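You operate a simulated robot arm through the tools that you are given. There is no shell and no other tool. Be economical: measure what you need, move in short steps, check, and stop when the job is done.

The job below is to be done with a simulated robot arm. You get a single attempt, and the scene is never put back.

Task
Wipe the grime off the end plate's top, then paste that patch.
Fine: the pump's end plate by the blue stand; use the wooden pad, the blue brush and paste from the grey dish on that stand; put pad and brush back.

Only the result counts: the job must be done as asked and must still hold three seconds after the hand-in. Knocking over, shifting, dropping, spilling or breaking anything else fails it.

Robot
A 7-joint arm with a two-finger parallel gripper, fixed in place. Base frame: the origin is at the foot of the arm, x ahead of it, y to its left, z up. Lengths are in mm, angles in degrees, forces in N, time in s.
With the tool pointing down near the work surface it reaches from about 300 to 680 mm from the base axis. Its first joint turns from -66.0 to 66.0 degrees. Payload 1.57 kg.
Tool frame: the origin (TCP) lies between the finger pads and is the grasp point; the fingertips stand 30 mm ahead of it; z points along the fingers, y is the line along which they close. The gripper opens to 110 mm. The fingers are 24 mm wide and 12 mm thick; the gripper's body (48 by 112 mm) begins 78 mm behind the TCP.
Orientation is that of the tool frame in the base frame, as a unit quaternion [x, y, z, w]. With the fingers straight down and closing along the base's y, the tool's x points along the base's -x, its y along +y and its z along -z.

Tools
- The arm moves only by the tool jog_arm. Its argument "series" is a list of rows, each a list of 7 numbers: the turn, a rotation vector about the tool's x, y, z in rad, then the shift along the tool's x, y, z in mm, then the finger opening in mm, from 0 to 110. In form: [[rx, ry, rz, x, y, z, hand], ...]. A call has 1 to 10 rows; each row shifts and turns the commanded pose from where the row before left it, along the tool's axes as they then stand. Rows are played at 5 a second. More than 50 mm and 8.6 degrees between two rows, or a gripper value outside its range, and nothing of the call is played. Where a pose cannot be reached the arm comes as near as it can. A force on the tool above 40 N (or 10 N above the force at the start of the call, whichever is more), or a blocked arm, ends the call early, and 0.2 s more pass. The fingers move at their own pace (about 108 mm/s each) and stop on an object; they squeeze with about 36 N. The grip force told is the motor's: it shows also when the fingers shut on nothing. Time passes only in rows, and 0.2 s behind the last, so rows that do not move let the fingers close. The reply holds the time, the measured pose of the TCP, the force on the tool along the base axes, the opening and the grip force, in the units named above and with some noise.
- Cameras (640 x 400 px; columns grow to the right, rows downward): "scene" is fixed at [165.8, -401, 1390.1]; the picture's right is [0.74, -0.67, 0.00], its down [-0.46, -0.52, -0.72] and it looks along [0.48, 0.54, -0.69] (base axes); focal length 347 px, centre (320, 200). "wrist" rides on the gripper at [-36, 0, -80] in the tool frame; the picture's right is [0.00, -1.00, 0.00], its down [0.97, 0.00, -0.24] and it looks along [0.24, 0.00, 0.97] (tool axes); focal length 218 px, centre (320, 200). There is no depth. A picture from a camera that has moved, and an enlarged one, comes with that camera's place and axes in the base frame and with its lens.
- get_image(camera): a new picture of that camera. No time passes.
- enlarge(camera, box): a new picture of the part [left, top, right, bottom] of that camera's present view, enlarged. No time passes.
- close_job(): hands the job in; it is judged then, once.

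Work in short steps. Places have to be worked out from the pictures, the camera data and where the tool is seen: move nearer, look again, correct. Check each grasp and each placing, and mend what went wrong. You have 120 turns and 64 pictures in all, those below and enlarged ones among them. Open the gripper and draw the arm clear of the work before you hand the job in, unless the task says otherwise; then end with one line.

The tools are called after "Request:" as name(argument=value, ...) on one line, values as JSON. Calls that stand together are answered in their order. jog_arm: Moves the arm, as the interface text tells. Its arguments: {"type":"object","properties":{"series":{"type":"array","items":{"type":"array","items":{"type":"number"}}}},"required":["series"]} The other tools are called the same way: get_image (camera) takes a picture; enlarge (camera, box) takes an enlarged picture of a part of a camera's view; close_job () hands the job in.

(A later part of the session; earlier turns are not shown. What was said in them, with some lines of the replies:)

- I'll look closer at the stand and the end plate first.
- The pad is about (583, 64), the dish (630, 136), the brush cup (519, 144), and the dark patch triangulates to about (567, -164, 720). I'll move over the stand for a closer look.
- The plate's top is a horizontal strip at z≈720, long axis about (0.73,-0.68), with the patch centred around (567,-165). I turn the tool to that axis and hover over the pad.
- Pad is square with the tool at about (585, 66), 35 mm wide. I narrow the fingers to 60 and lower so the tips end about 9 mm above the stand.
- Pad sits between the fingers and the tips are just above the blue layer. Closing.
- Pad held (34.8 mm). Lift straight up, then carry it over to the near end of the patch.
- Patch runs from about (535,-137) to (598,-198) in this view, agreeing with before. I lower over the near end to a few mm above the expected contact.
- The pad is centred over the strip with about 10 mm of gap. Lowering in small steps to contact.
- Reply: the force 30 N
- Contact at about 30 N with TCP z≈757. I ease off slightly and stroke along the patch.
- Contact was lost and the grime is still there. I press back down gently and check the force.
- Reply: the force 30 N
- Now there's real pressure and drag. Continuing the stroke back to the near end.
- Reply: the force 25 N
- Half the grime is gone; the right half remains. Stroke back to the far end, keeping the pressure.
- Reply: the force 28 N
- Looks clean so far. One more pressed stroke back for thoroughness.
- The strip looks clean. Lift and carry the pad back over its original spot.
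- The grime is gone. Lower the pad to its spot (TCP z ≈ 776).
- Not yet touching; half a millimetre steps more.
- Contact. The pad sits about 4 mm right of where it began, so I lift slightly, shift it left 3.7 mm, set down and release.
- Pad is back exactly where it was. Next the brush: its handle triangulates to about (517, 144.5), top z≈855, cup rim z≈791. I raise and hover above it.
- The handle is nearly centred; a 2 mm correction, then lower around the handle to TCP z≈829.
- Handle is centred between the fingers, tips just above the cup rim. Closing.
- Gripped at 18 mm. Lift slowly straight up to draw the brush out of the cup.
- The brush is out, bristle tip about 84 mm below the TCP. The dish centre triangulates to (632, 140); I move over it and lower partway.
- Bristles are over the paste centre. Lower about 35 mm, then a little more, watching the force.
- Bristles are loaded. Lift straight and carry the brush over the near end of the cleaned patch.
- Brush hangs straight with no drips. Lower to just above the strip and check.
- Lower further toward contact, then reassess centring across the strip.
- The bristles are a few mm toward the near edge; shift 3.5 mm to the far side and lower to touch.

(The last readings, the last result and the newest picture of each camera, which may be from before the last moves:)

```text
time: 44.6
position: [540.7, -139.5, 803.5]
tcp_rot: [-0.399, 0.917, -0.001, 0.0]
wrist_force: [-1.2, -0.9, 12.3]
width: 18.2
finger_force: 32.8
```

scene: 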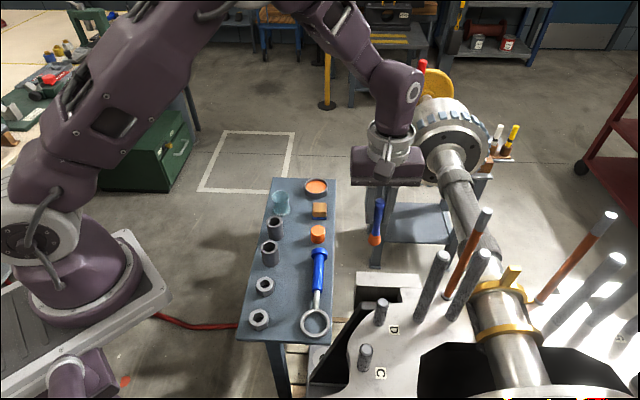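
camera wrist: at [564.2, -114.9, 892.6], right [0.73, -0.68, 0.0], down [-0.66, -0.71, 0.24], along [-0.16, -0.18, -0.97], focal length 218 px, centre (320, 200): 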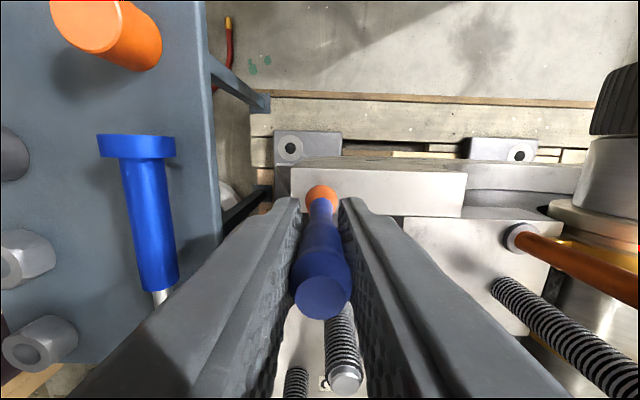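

Contact at 12 N. Stroke: 4 mm back first, then along the patch.

Request:
jog_arm(series=[[0, 0, 0, 0, 4, 0, 5], [0, 0, 0, 0.22, -10, 0, 5], [0, 0, 0, 0.22, -10, 0, 5], [0, 0, 0, 0.22, -10, 0, 5], [0, 0, 0, 0.22, -10, 0, 5], [0, 0, 0, 0, 0, 0, 5]])

Request:
enlarge(camera="scene", box=[350, 250, 430, 300])

```text
time: 46.0
position: [567.3, -165.5, 802.6]
tcp_rot: [-0.399, 0.917, 0.0, 0.0]
wrist_force: [-0.5, 1.8, 3.3]
width: 18.9
finger_force: 33.8
```

```text
8.00 times, centred on (390, 275) of scene
camera zoom: at [165.8, -400.9, 1390.1], right [0.74, -0.67, 0.0], down [-0.46, -0.52, -0.72], along [0.48, 0.54, -0.69], focal length 2779 px, centre (-240, -400)
```

zoom: 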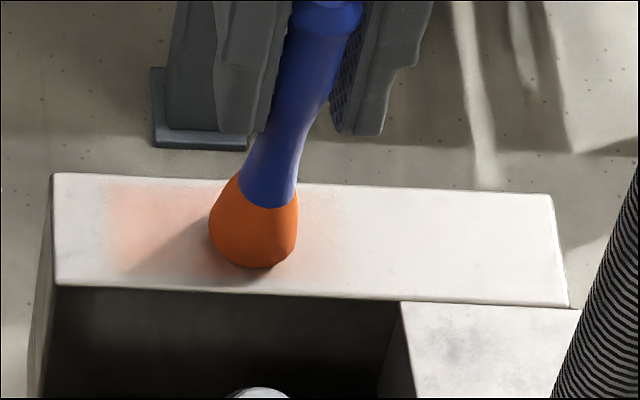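

Paste is going on evenly. Continue to the far end with a touch more pressure.

Request:
jog_arm(series=[[0, 0, 0, 0.22, -10, 0.3, 5], [0, 0, 0, 0.22, -10, 0, 5], [0, 0, 0, 0.22, -10, 0.1, 5], [0, 0, 0, 0.22, -10, 0, 5], [0, 0, 0, 0, 0, 0, 5]])

Request:
enlarge(camera="scene", box=[350, 250, 430, 300])

```text
time: 47.2
position: [596.1, -192.5, 802.4]
tcp_rot: [-0.399, 0.917, 0.0, 0.0]
wrist_force: [0.4, 1.9, 2.8]
width: 18.2
finger_force: 32.9
```

```text
8.00 times, centred on (390, 275) of scene
camera zoom: at [165.8, -400.9, 1390.1], right [0.74, -0.67, 0.0], down [-0.46, -0.52, -0.72], along [0.48, 0.54, -0.69], focal length 2779 px, centre (-240, -400)
```

zoom: 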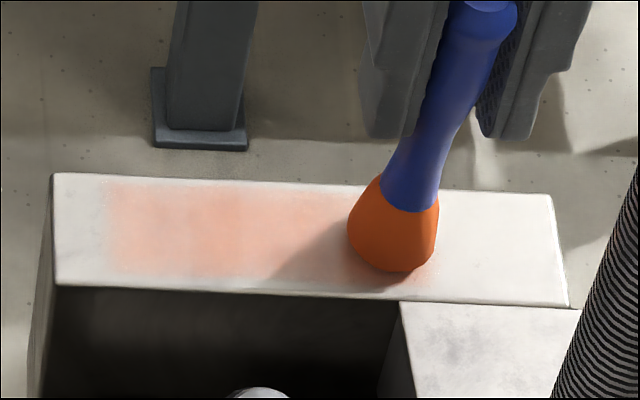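

Coverage is faint; go 5 mm farther, press a bit more and stroke back.

Request:
jog_arm(series=[[0, 0, 0, 0.1, -5, 0.3, 5], [0, 0, 0, 0, 0, 0.3, 5], [0, 0, 0, -0.22, 10, 0, 5], [0, 0, 0, -0.22, 10, 0, 5], [0, 0, 0, -0.22, 10, 0, 5], [0, 0, 0, -0.22, 10, 0, 5], [0, 0, 0, 0, 0, 0, 5]])

Request:
enlarge(camera="scene", box=[350, 250, 430, 300])

```text
time: 48.8
position: [571.9, -167.6, 801.7]
tcp_rot: [-0.399, 0.917, -0.001, 0.0]
wrist_force: [3.9, -3.4, 19.5]
width: 18.8
finger_force: 32.6
```

```text
8.00 times, centred on (390, 275) of scene
camera zoom: at [165.6, -400.9, 1390.2], right [0.74, -0.67, 0.0], down [-0.46, -0.52, -0.72], along [0.48, 0.54, -0.69], focal length 2779 px, centre (-240, -400)
```

zoom: 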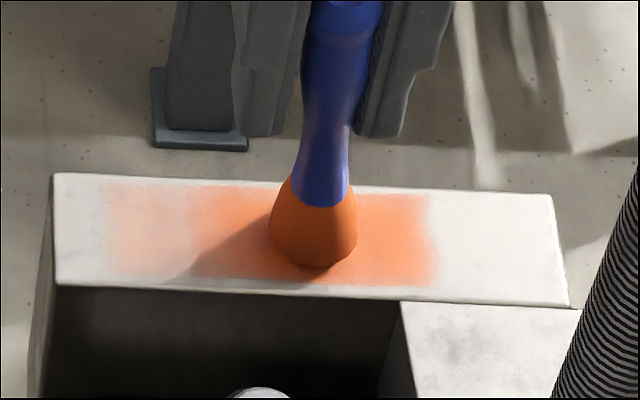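

Second coat builds up strongly. Continue to the near end.

Request:
jog_arm(series=[[0, 0, 0, -0.22, 10, -0.2, 5], [0, 0, 0, -0.22, 10, 0, 5], [0, 0, 0, -0.22, 10, 0, 5], [0, 0, 0, -0.22, 10, 0, 5], [0, 0, 0, 0, 0, 0, 5]])

Request:
enlarge(camera="scene", box=[350, 250, 430, 300])

```text
time: 50.0
position: [541.5, -140.4, 804.1]
tcp_rot: [-0.399, 0.917, 0.001, -0.001]
wrist_force: [0.5, 0.0, -0.2]
width: 18.4
finger_force: 33.6
```

```text
8.00 times, centred on (390, 275) of scene
camera zoom: at [165.8, -401.0, 1390.1], right [0.74, -0.67, 0.0], down [-0.46, -0.52, -0.72], along [0.48, 0.54, -0.69], focal length 2779 px, centre (-240, -400)
```

zoom: 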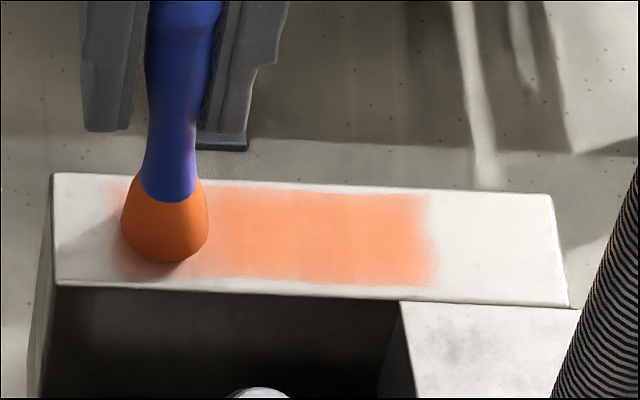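

The near end needs contact again: press in and rub it.

Request:
jog_arm(series=[[0, 0, 0, 0, 4, 0.4, 5], [0, 0, 0, 0, 0, 0.4, 5], [0, 0, 0, 0, 0, 0, 5]])

```text
time: 50.8
position: [539.7, -137.9, 802.4]
tcp_rot: [-0.399, 0.917, 0.001, -0.001]
wrist_force: [-0.9, -0.4, -0.3]
width: 18.8
finger_force: 33.0
```

Request:
jog_arm(series=[[0, 0, 0, 0, 0, 0.5, 5], [0, 0, 0, 0, 0, 0.4, 5], [0, 0, 0, 0, 0, 0, 5]])

Request:
enlarge(camera="scene", box=[350, 250, 430, 300])

```text
time: 51.6
position: [539.1, -137.5, 801.7]
tcp_rot: [-0.399, 0.917, 0.0, 0.001]
wrist_force: [-0.3, -0.7, 15.1]
width: 18.5
finger_force: 32.8
```

```text
8.00 times, centred on (390, 275) of scene
camera zoom: at [165.6, -400.9, 1390.2], right [0.74, -0.67, 0.0], down [-0.46, -0.52, -0.72], along [0.48, 0.54, -0.69], focal length 2779 px, centre (-240, -400)
```

zoom: 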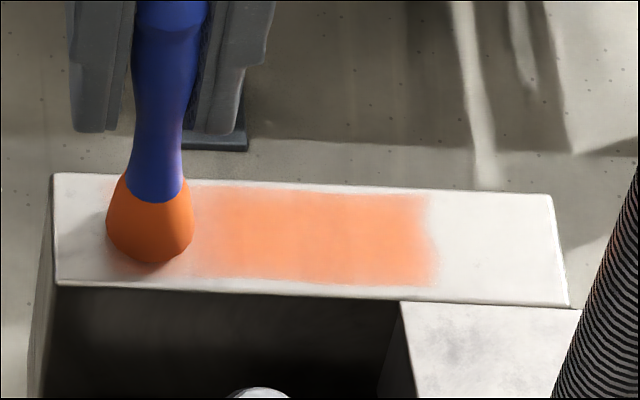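

Firm contact now. Rub a little further left and then stroke right across the whole patch.

Request:
jog_arm(series=[[0, 0, 0, 0, 3, 0, 5], [0, 0, 0, 0.1, -8, 0, 5], [0, 0, 0, 0.2, -10, 0, 5], [0, 0, 0, 0.2, -10, 0, 5], [0, 0, 0, 0.2, -10, 0, 5], [0, 0, 0, 0, 0, 0, 5]])

Request:
enlarge(camera="scene", box=[350, 250, 430, 300])

```text
time: 53.0
position: [565.5, -161.9, 800.3]
tcp_rot: [-0.398, 0.917, 0.0, 0.0]
wrist_force: [-1.4, 1.5, 8.5]
width: 18.7
finger_force: 33.0
```

```text
8.00 times, centred on (390, 275) of scene
camera zoom: at [165.6, -400.9, 1390.2], right [0.74, -0.67, 0.0], down [-0.46, -0.52, -0.72], along [0.48, 0.54, -0.69], focal length 2779 px, centre (-240, -400)
```

zoom: 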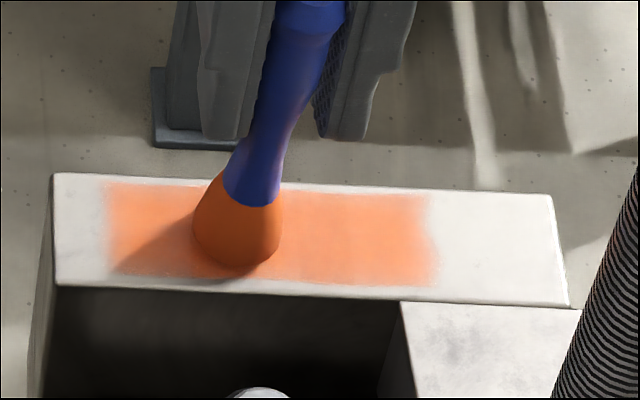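

Nearly uniform. Finish the stroke to the far end.

Request:
jog_arm(series=[[0, 0, 0, 0.2, -10, 0, 5], [0, 0, 0, 0.2, -10, 0, 5], [0, 0, 0, 0.2, -10, 0.2, 5], [0, 0, 0, 0.2, -10, 0, 5], [0, 0, 0, 0.1, -4, 0, 5], [0, 0, 0, 0, 0, 0, 5]])

Request:
enlarge(camera="scene", box=[350, 250, 430, 300])

```text
time: 54.4
position: [596.2, -191.5, 799.5]
tcp_rot: [-0.399, 0.917, 0.0, -0.001]
wrist_force: [-1.4, 2.2, 9.2]
width: 18.4
finger_force: 32.8
```

```text
8.00 times, centred on (390, 275) of scene
camera zoom: at [165.6, -400.9, 1390.2], right [0.74, -0.67, 0.0], down [-0.46, -0.52, -0.72], along [0.48, 0.54, -0.69], focal length 2779 px, centre (-240, -400)
```

zoom: 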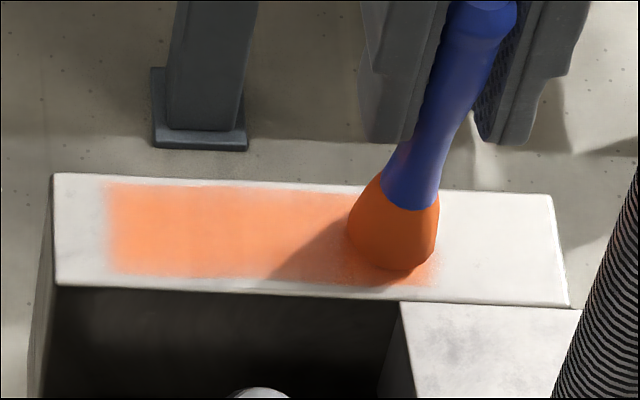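

Patch coated. I stroke back about 40 mm, which also straightens the brush in the grip, then lift and inspect.

Request:
jog_arm(series=[[0, 0, 0, -0.22, 10, 0, 5], [0, 0, 0, -0.22, 10, 0, 5], [0, 0, 0, -0.22, 10, 0, 5], [0, 0, 0, -0.22, 10, 0, 5], [0, 0, 0, 0, 0, -15, 5], [0, 0, 0, 0, 0, -40, 5], [0, 0, 0, 0, 0, -45, 5], [0, 0, 0, 0, 0, -45, 5], [0, 0, 0, 0, 0, 0, 5]])

Request:
enlarge(camera="scene", box=[350, 250, 430, 300])

Request:
enlarge(camera="scene", box=[340, 160, 460, 250])

```text
time: 56.4
position: [569.1, -165.9, 948.1]
tcp_rot: [-0.398, 0.917, -0.001, 0.0]
wrist_force: [-0.6, 0.3, 0.2]
width: 18.7
finger_force: 33.2
```

```text
8.00 times, centred on (390, 275) of scene
camera zoom: at [165.8, -401.0, 1390.1], right [0.74, -0.67, 0.0], down [-0.46, -0.52, -0.72], along [0.48, 0.54, -0.69], focal length 2779 px, centre (-240, -400)
```

zoom: 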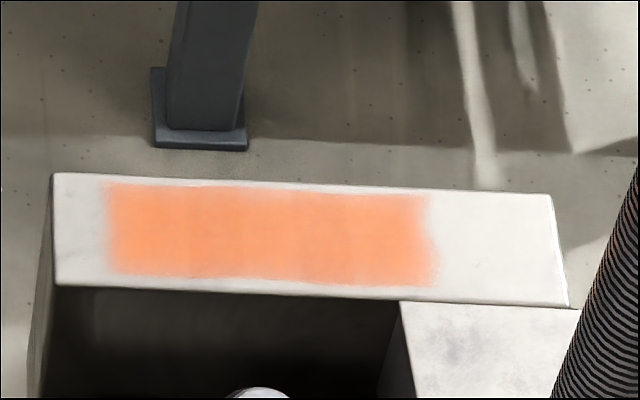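

```text
4.44 times, centred on (400, 205) of scene
camera zoom: at [165.8, -401.0, 1390.1], right [0.74, -0.67, 0.0], down [-0.46, -0.52, -0.72], along [0.48, 0.54, -0.69], focal length 1544 px, centre (-36, 178)
```

zoom: 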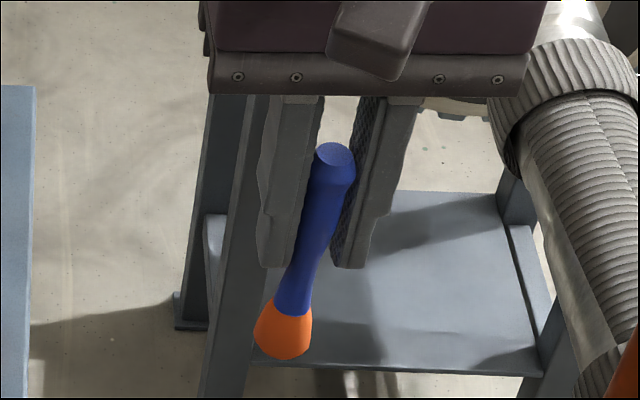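

The coat matches the patch neatly and the brush is straight again. Carry it back above the cup.

Request:
jog_arm(series=[[0, 0, 0, -27.6, 35.5, 0, 5], [0, 0, 0, -27.6, 35.5, 0, 5], [0, 0, 0, -27.6, 35.5, 0, 5], [0, 0, 0, -27.6, 35.5, 0, 5], [0, 0, 0, -27.6, 35.5, 0, 5], [0, 0, 0, -27.6, 35.5, 0, 5], [0, 0, 0, -27.6, 35.5, 0, 5], [0, 0, 0, 0, 0, 0, 5]])

Request:
enlarge(camera="scene", box=[240, 125, 340, 225])

Request:
get_image(camera="wrist")

```text
time: 58.2
position: [515.6, 145.1, 948.7]
tcp_rot: [-0.399, 0.917, 0.0, 0.0]
wrist_force: [1.2, -0.9, -0.1]
width: 18.3
finger_force: 33.1
```

```text
4.00 times, centred on (290, 175) of scene
camera zoom: at [165.9, -400.9, 1390.1], right [0.74, -0.67, 0.0], down [-0.46, -0.52, -0.72], along [0.48, 0.54, -0.69], focal length 1390 px, centre (440, 300)
```

zoom: 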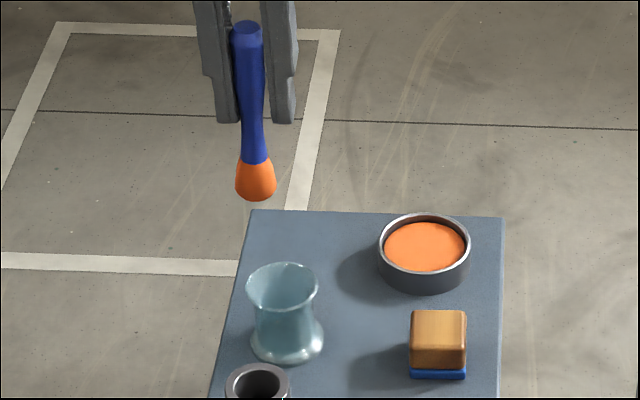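

```text
13 pictures are left
camera wrist: at [540.4, 173.0, 1027.8], right [0.73, -0.68, 0.0], down [-0.66, -0.71, 0.24], along [-0.16, -0.18, -0.97], focal length 218 px, centre (320, 200)
```

wrist: 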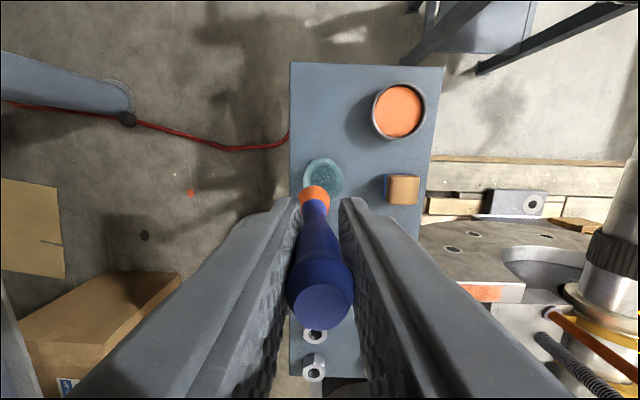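

The tip hangs about 8 mm left of the cup axis (a ~4° lean plus a small TCP offset). I counter-rotate the tool 0.07 rad and shift to align.

Request:
jog_arm(series=[[0, 0, 0, -2.3, -2.5, 0, 5], [0.07, 0, 0, 0, 0, 0, 5], [0, 0, 0, 0, 0, 0, 5]])

Request:
enlarge(camera="scene", box=[240, 125, 340, 225])

Request:
get_image(camera="wrist")

```text
time: 59.0
position: [518.8, 144.9, 948.1]
tcp_rot: [-0.398, 0.917, -0.032, 0.014]
wrist_force: [-0.6, 0.6, -1.3]
width: 18.6
finger_force: 32.7
```

```text
4.00 times, centred on (290, 175) of scene
camera zoom: at [165.8, -401.0, 1390.1], right [0.74, -0.67, 0.0], down [-0.46, -0.52, -0.72], along [0.48, 0.54, -0.69], focal length 1390 px, centre (440, 300)
```

zoom: 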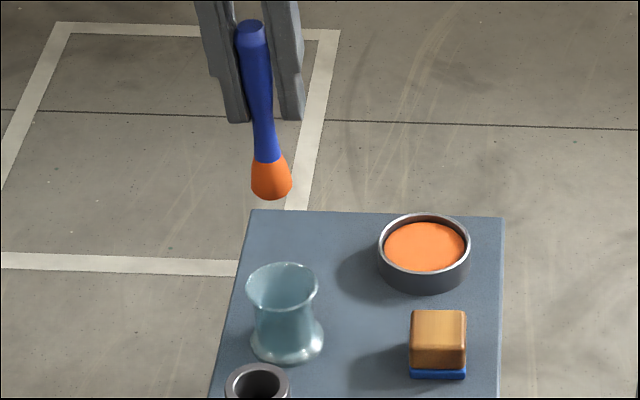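

```text
11 pictures are left
camera wrist: at [541.0, 176.3, 1026.6], right [0.73, -0.68, 0.07], down [-0.67, -0.7, 0.24], along [-0.11, -0.22, -0.97], focal length 218 px, centre (320, 200)
```

wrist: 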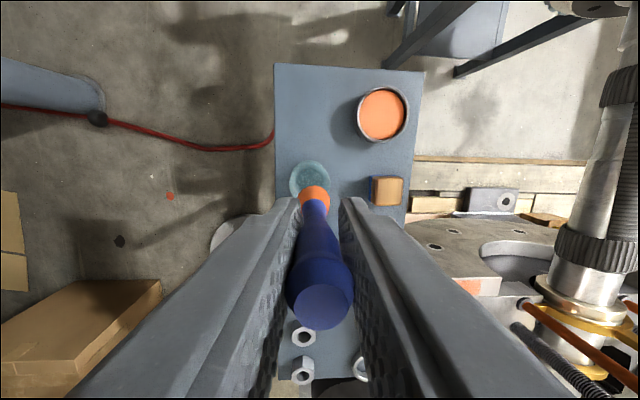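

Aligned now. Lower along the true vertical until the bristles are just above the rim and check.

Request:
jog_arm(series=[[0, 0, 0, 0, 2.1, 30, 5], [0, 0, 0, 0, 2.1, 30, 5], [0, 0, 0, 0, 0.7, 10, 5], [0, 0, 0, 0, 0, 0, 5]])

Request:
enlarge(camera="scene", box=[250, 160, 320, 220])

Request:
get_image(camera="wrist")

```text
time: 60.0
position: [520.5, 146.4, 875.1]
tcp_rot: [-0.398, 0.917, -0.031, 0.014]
wrist_force: [-0.2, 0.6, -0.6]
width: 18.4
finger_force: 32.9
```

```text
6.67 times, centred on (285, 190) of scene
camera zoom: at [165.8, -401.0, 1390.1], right [0.74, -0.67, 0.0], down [-0.46, -0.52, -0.72], along [0.48, 0.54, -0.69], focal length 2316 px, centre (553, 267)
```

zoom: 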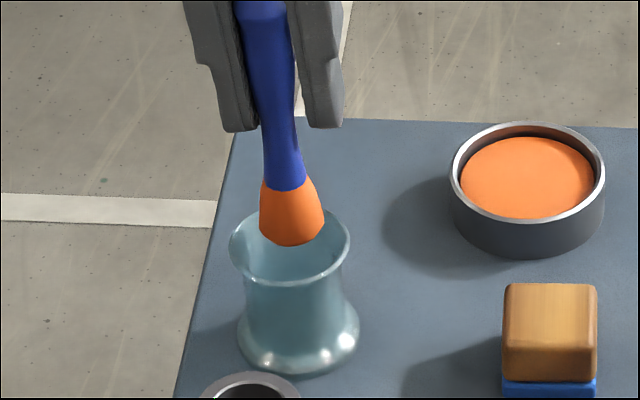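

```text
9 pictures are left
camera wrist: at [542.2, 176.3, 955.1], right [0.73, -0.68, 0.07], down [-0.67, -0.7, 0.24], along [-0.11, -0.22, -0.97], focal length 218 px, centre (320, 200)
```

wrist: 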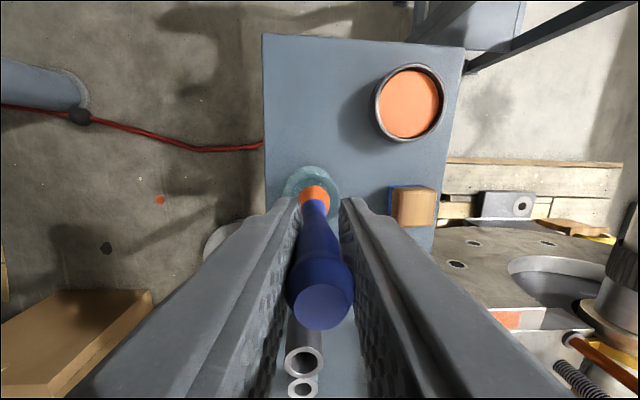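

Bristles centred over the cup mouth. Lower in gently, watching sideways force.

Request:
jog_arm(series=[[0, 0, 0, 0, 0.5, 7, 5], [0, 0, 0, 0, 0.5, 7, 5], [0, 0, 0, 0, 0, 0, 5]])

Request:
enlarge(camera="scene", box=[250, 160, 320, 220])

```text
time: 60.8
position: [521.0, 145.2, 863.5]
tcp_rot: [-0.398, 0.917, -0.033, 0.015]
wrist_force: [-0.7, -0.4, -1.0]
width: 18.4
finger_force: 33.0
```

```text
6.67 times, centred on (285, 190) of scene
camera zoom: at [165.8, -401.0, 1390.1], right [0.74, -0.67, 0.0], down [-0.46, -0.52, -0.72], along [0.48, 0.54, -0.69], focal length 2316 px, centre (553, 267)
```

zoom: 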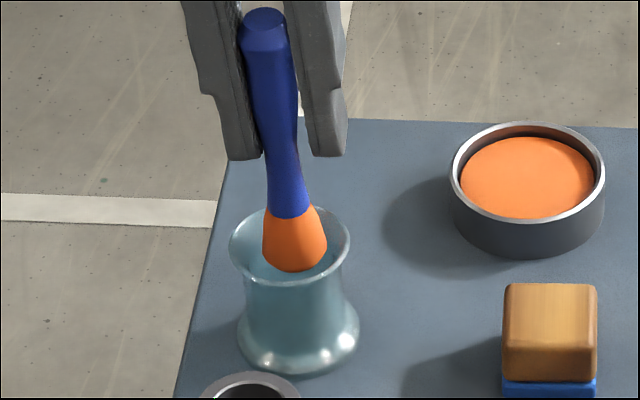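

Slightly right by ~2 mm; nudge left and continue down.

Request:
jog_arm(series=[[0, 0, 0, 0, 1.5, 0, 5], [0, 0, 0, 0, 0.5, 7, 5], [0, 0, 0, 0, 0.5, 7, 5], [0, 0, 0, 0, 0, 0, 5]])

```text
time: 61.8
position: [519.5, 147.7, 846.5]
tcp_rot: [-0.398, 0.917, -0.032, 0.013]
wrist_force: [-0.9, -2.0, -0.3]
width: 18.6
finger_force: 33.2
```

Request:
enlarge(camera="scene", box=[250, 160, 320, 220])

Request:
get_image(camera="wrist")

```text
6.67 times, centred on (285, 190) of scene
camera zoom: at [165.8, -401.0, 1390.1], right [0.74, -0.67, 0.0], down [-0.46, -0.52, -0.72], along [0.48, 0.54, -0.69], focal length 2316 px, centre (553, 267)
```

zoom: 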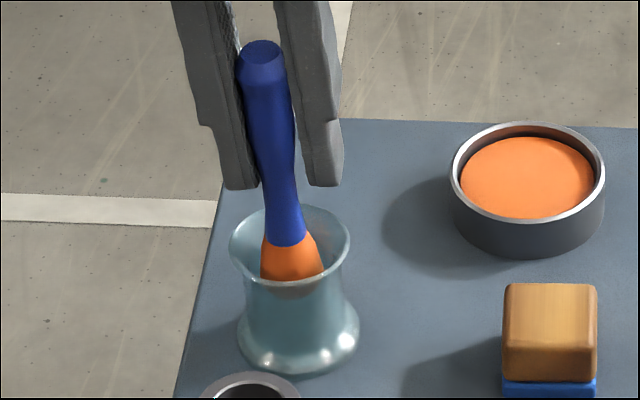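

```text
6 pictures are left
camera wrist: at [541.0, 178.3, 926.4], right [0.73, -0.68, 0.07], down [-0.67, -0.7, 0.24], along [-0.11, -0.22, -0.97], focal length 218 px, centre (320, 200)
```

wrist: 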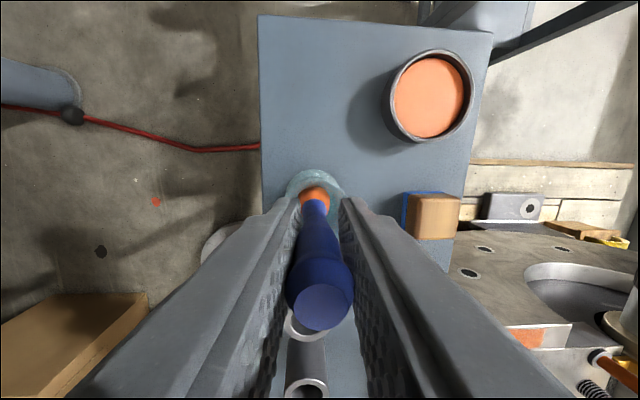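

Well centred, cup unmoved. Continue down to near the bottom.

Request:
jog_arm(series=[[0, 0, 0, 0, 0.3, 5, 5], [0, 0, 0, 0, 0.3, 5, 5], [0, 0, 0, 0, 0, 0, 5]])

```text
time: 62.6
position: [519.8, 146.9, 837.9]
tcp_rot: [-0.399, 0.916, -0.031, 0.014]
wrist_force: [-0.3, -0.3, -1.2]
width: 18.4
finger_force: 32.7
```

Request:
jog_arm(series=[[0, 0, 0, 0, 0.2, 3, 5], [0, 0, 0, 0, 0.2, 3, 5], [0, 0, 0, 0, 0.1, 2, 5], [0, 0, 0, 0, 0, 0, 5]])

Request:
enlarge(camera="scene", box=[250, 160, 320, 220])

```text
time: 63.6
position: [520.4, 147.9, 828.5]
tcp_rot: [-0.398, 0.917, -0.032, 0.013]
wrist_force: [0.1, -0.1, -0.4]
width: 18.6
finger_force: 32.6
```

```text
6.67 times, centred on (285, 190) of scene
camera zoom: at [165.8, -401.0, 1390.1], right [0.74, -0.67, 0.0], down [-0.46, -0.52, -0.72], along [0.48, 0.54, -0.69], focal length 2316 px, centre (553, 267)
```

zoom: 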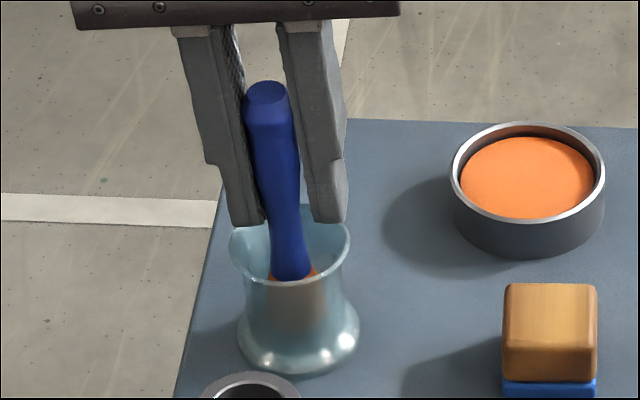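

The brush is about 6 mm above its seat; lower 3 mm more (fingertips must stay above the rim), checking force.

Request:
jog_arm(series=[[0, 0, 0, 0, 0.1, 1.5, 5], [0, 0, 0, 0, 0.1, 1.5, 5], [0, 0, 0, 0, 0, 0, 5]])

```text
time: 64.4
position: [520.0, 147.0, 825.9]
tcp_rot: [-0.399, 0.916, -0.032, 0.013]
wrist_force: [0.9, -0.5, 0.0]
width: 18.8
finger_force: 33.2
```

Request:
jog_arm(series=[[0, 0, 0, 0, 0.1, 1, 5], [0, 0, 0, 0, 0.1, 1, 5], [0, 0, 0, 0, 0, 0, 5]])

Request:
enlarge(camera="scene", box=[250, 160, 320, 220])

```text
time: 65.2
position: [521.0, 146.3, 824.4]
tcp_rot: [-0.399, 0.916, -0.032, 0.015]
wrist_force: [-1.5, -2.6, 15.7]
width: 18.5
finger_force: 32.6
```

```text
6.67 times, centred on (285, 190) of scene
camera zoom: at [165.5, -401.1, 1390.1], right [0.74, -0.67, 0.0], down [-0.46, -0.52, -0.72], along [0.48, 0.54, -0.69], focal length 2316 px, centre (553, 267)
```

zoom: 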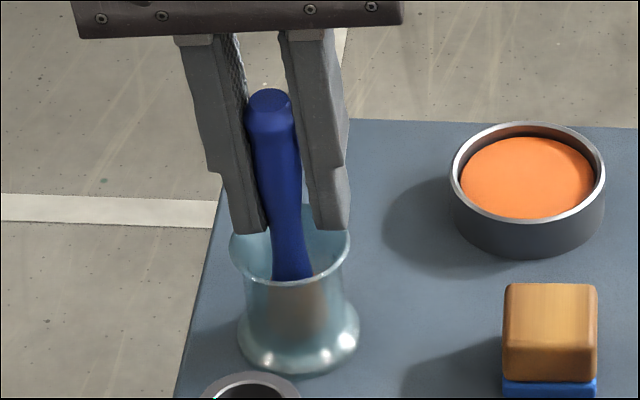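

Brush rests on the cup floor (15 N). Ease off, open gently and wait.

Request:
jog_arm(series=[[0, 0, 0, 0, 0, -0.8, 5], [0, 0, 0, 0, 0, 0, 24], [0, 0, 0, 0, 0, 0, 34], [0, 0, 0, 0, 0, 0, 44], [0, 0, 0, 0, 0, 0, 50], [0, 0, 0, 0, 0, 0, 50]])

Request:
enlarge(camera="scene", box=[250, 160, 320, 220])

```text
time: 66.6
position: [520.1, 145.8, 824.9]
tcp_rot: [-0.398, 0.917, -0.032, 0.014]
wrist_force: [0.6, -0.2, 0.8]
width: 50.0
finger_force: 0.0
```

```text
6.67 times, centred on (285, 190) of scene
camera zoom: at [165.8, -401.0, 1390.1], right [0.74, -0.67, 0.0], down [-0.46, -0.52, -0.72], along [0.48, 0.54, -0.69], focal length 2316 px, centre (553, 267)
```

zoom: 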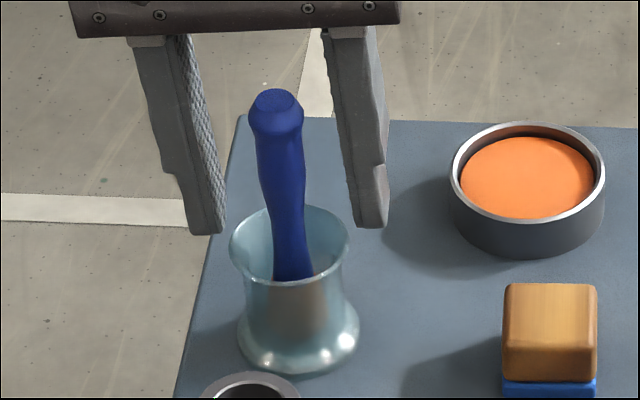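

The brush stands upright in its cup. Withdraw straight up, level the tool and move clear.

Request:
jog_arm(series=[[0, 0, 0, 0, -1.4, -20, 50], [0, 0, 0, 0, -2.8, -40, 50], [0, 0, 0, 0, -2.8, -40, 50], [0, 0, 0, 0, -2.8, -40, 50], [-0.07, 0, 0, 0, 0, 0, 50], [0, 0, 0, 30, 0, -30, 50], [0, 0, 0, 30, 0, -20, 50], [0, 0, 0, 30, 0, 0, 50], [0, 0, 0, 0, 0, 0, 50]])

Request:
get_image(camera="scene")

Request:
enlarge(camera="scene", box=[260, 160, 430, 300])

```text
time: 68.6
position: [457.8, 81.6, 1016.6]
tcp_rot: [-0.399, 0.917, -0.001, 0.001]
wrist_force: [0.2, 0.4, -0.6]
width: 50.1
finger_force: 0.0
```

```text
2 pictures are left
```

scene: 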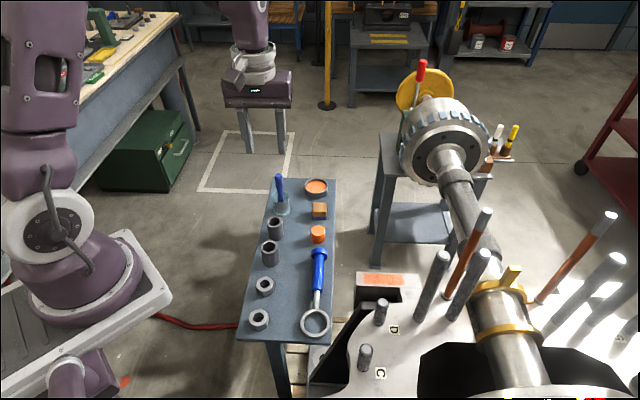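

```text
2.86 times, centred on (345, 230) of scene
camera zoom: at [165.8, -401.0, 1390.1], right [0.74, -0.67, 0.0], down [-0.46, -0.52, -0.72], along [0.48, 0.54, -0.69], focal length 993 px, centre (249, 114)
```

zoom: 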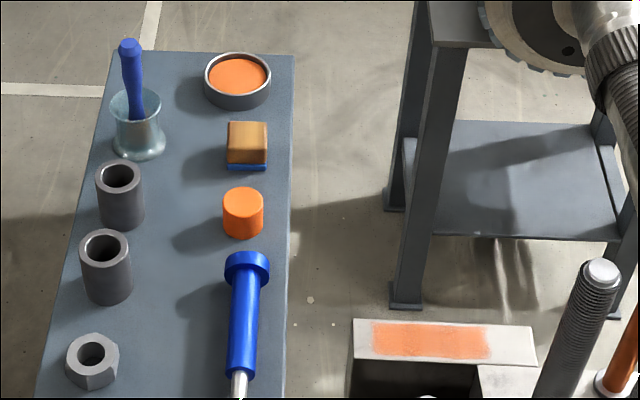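

Everything is in place, the patch is pasted and the arm is clear, so I hand in the job.

Request:
close_job()

```text
The job is handed in.
```

The end plate's top is wiped clean and its patch is coated with paste, the pad and brush are back in their places, and the arm is clear with the gripper open.
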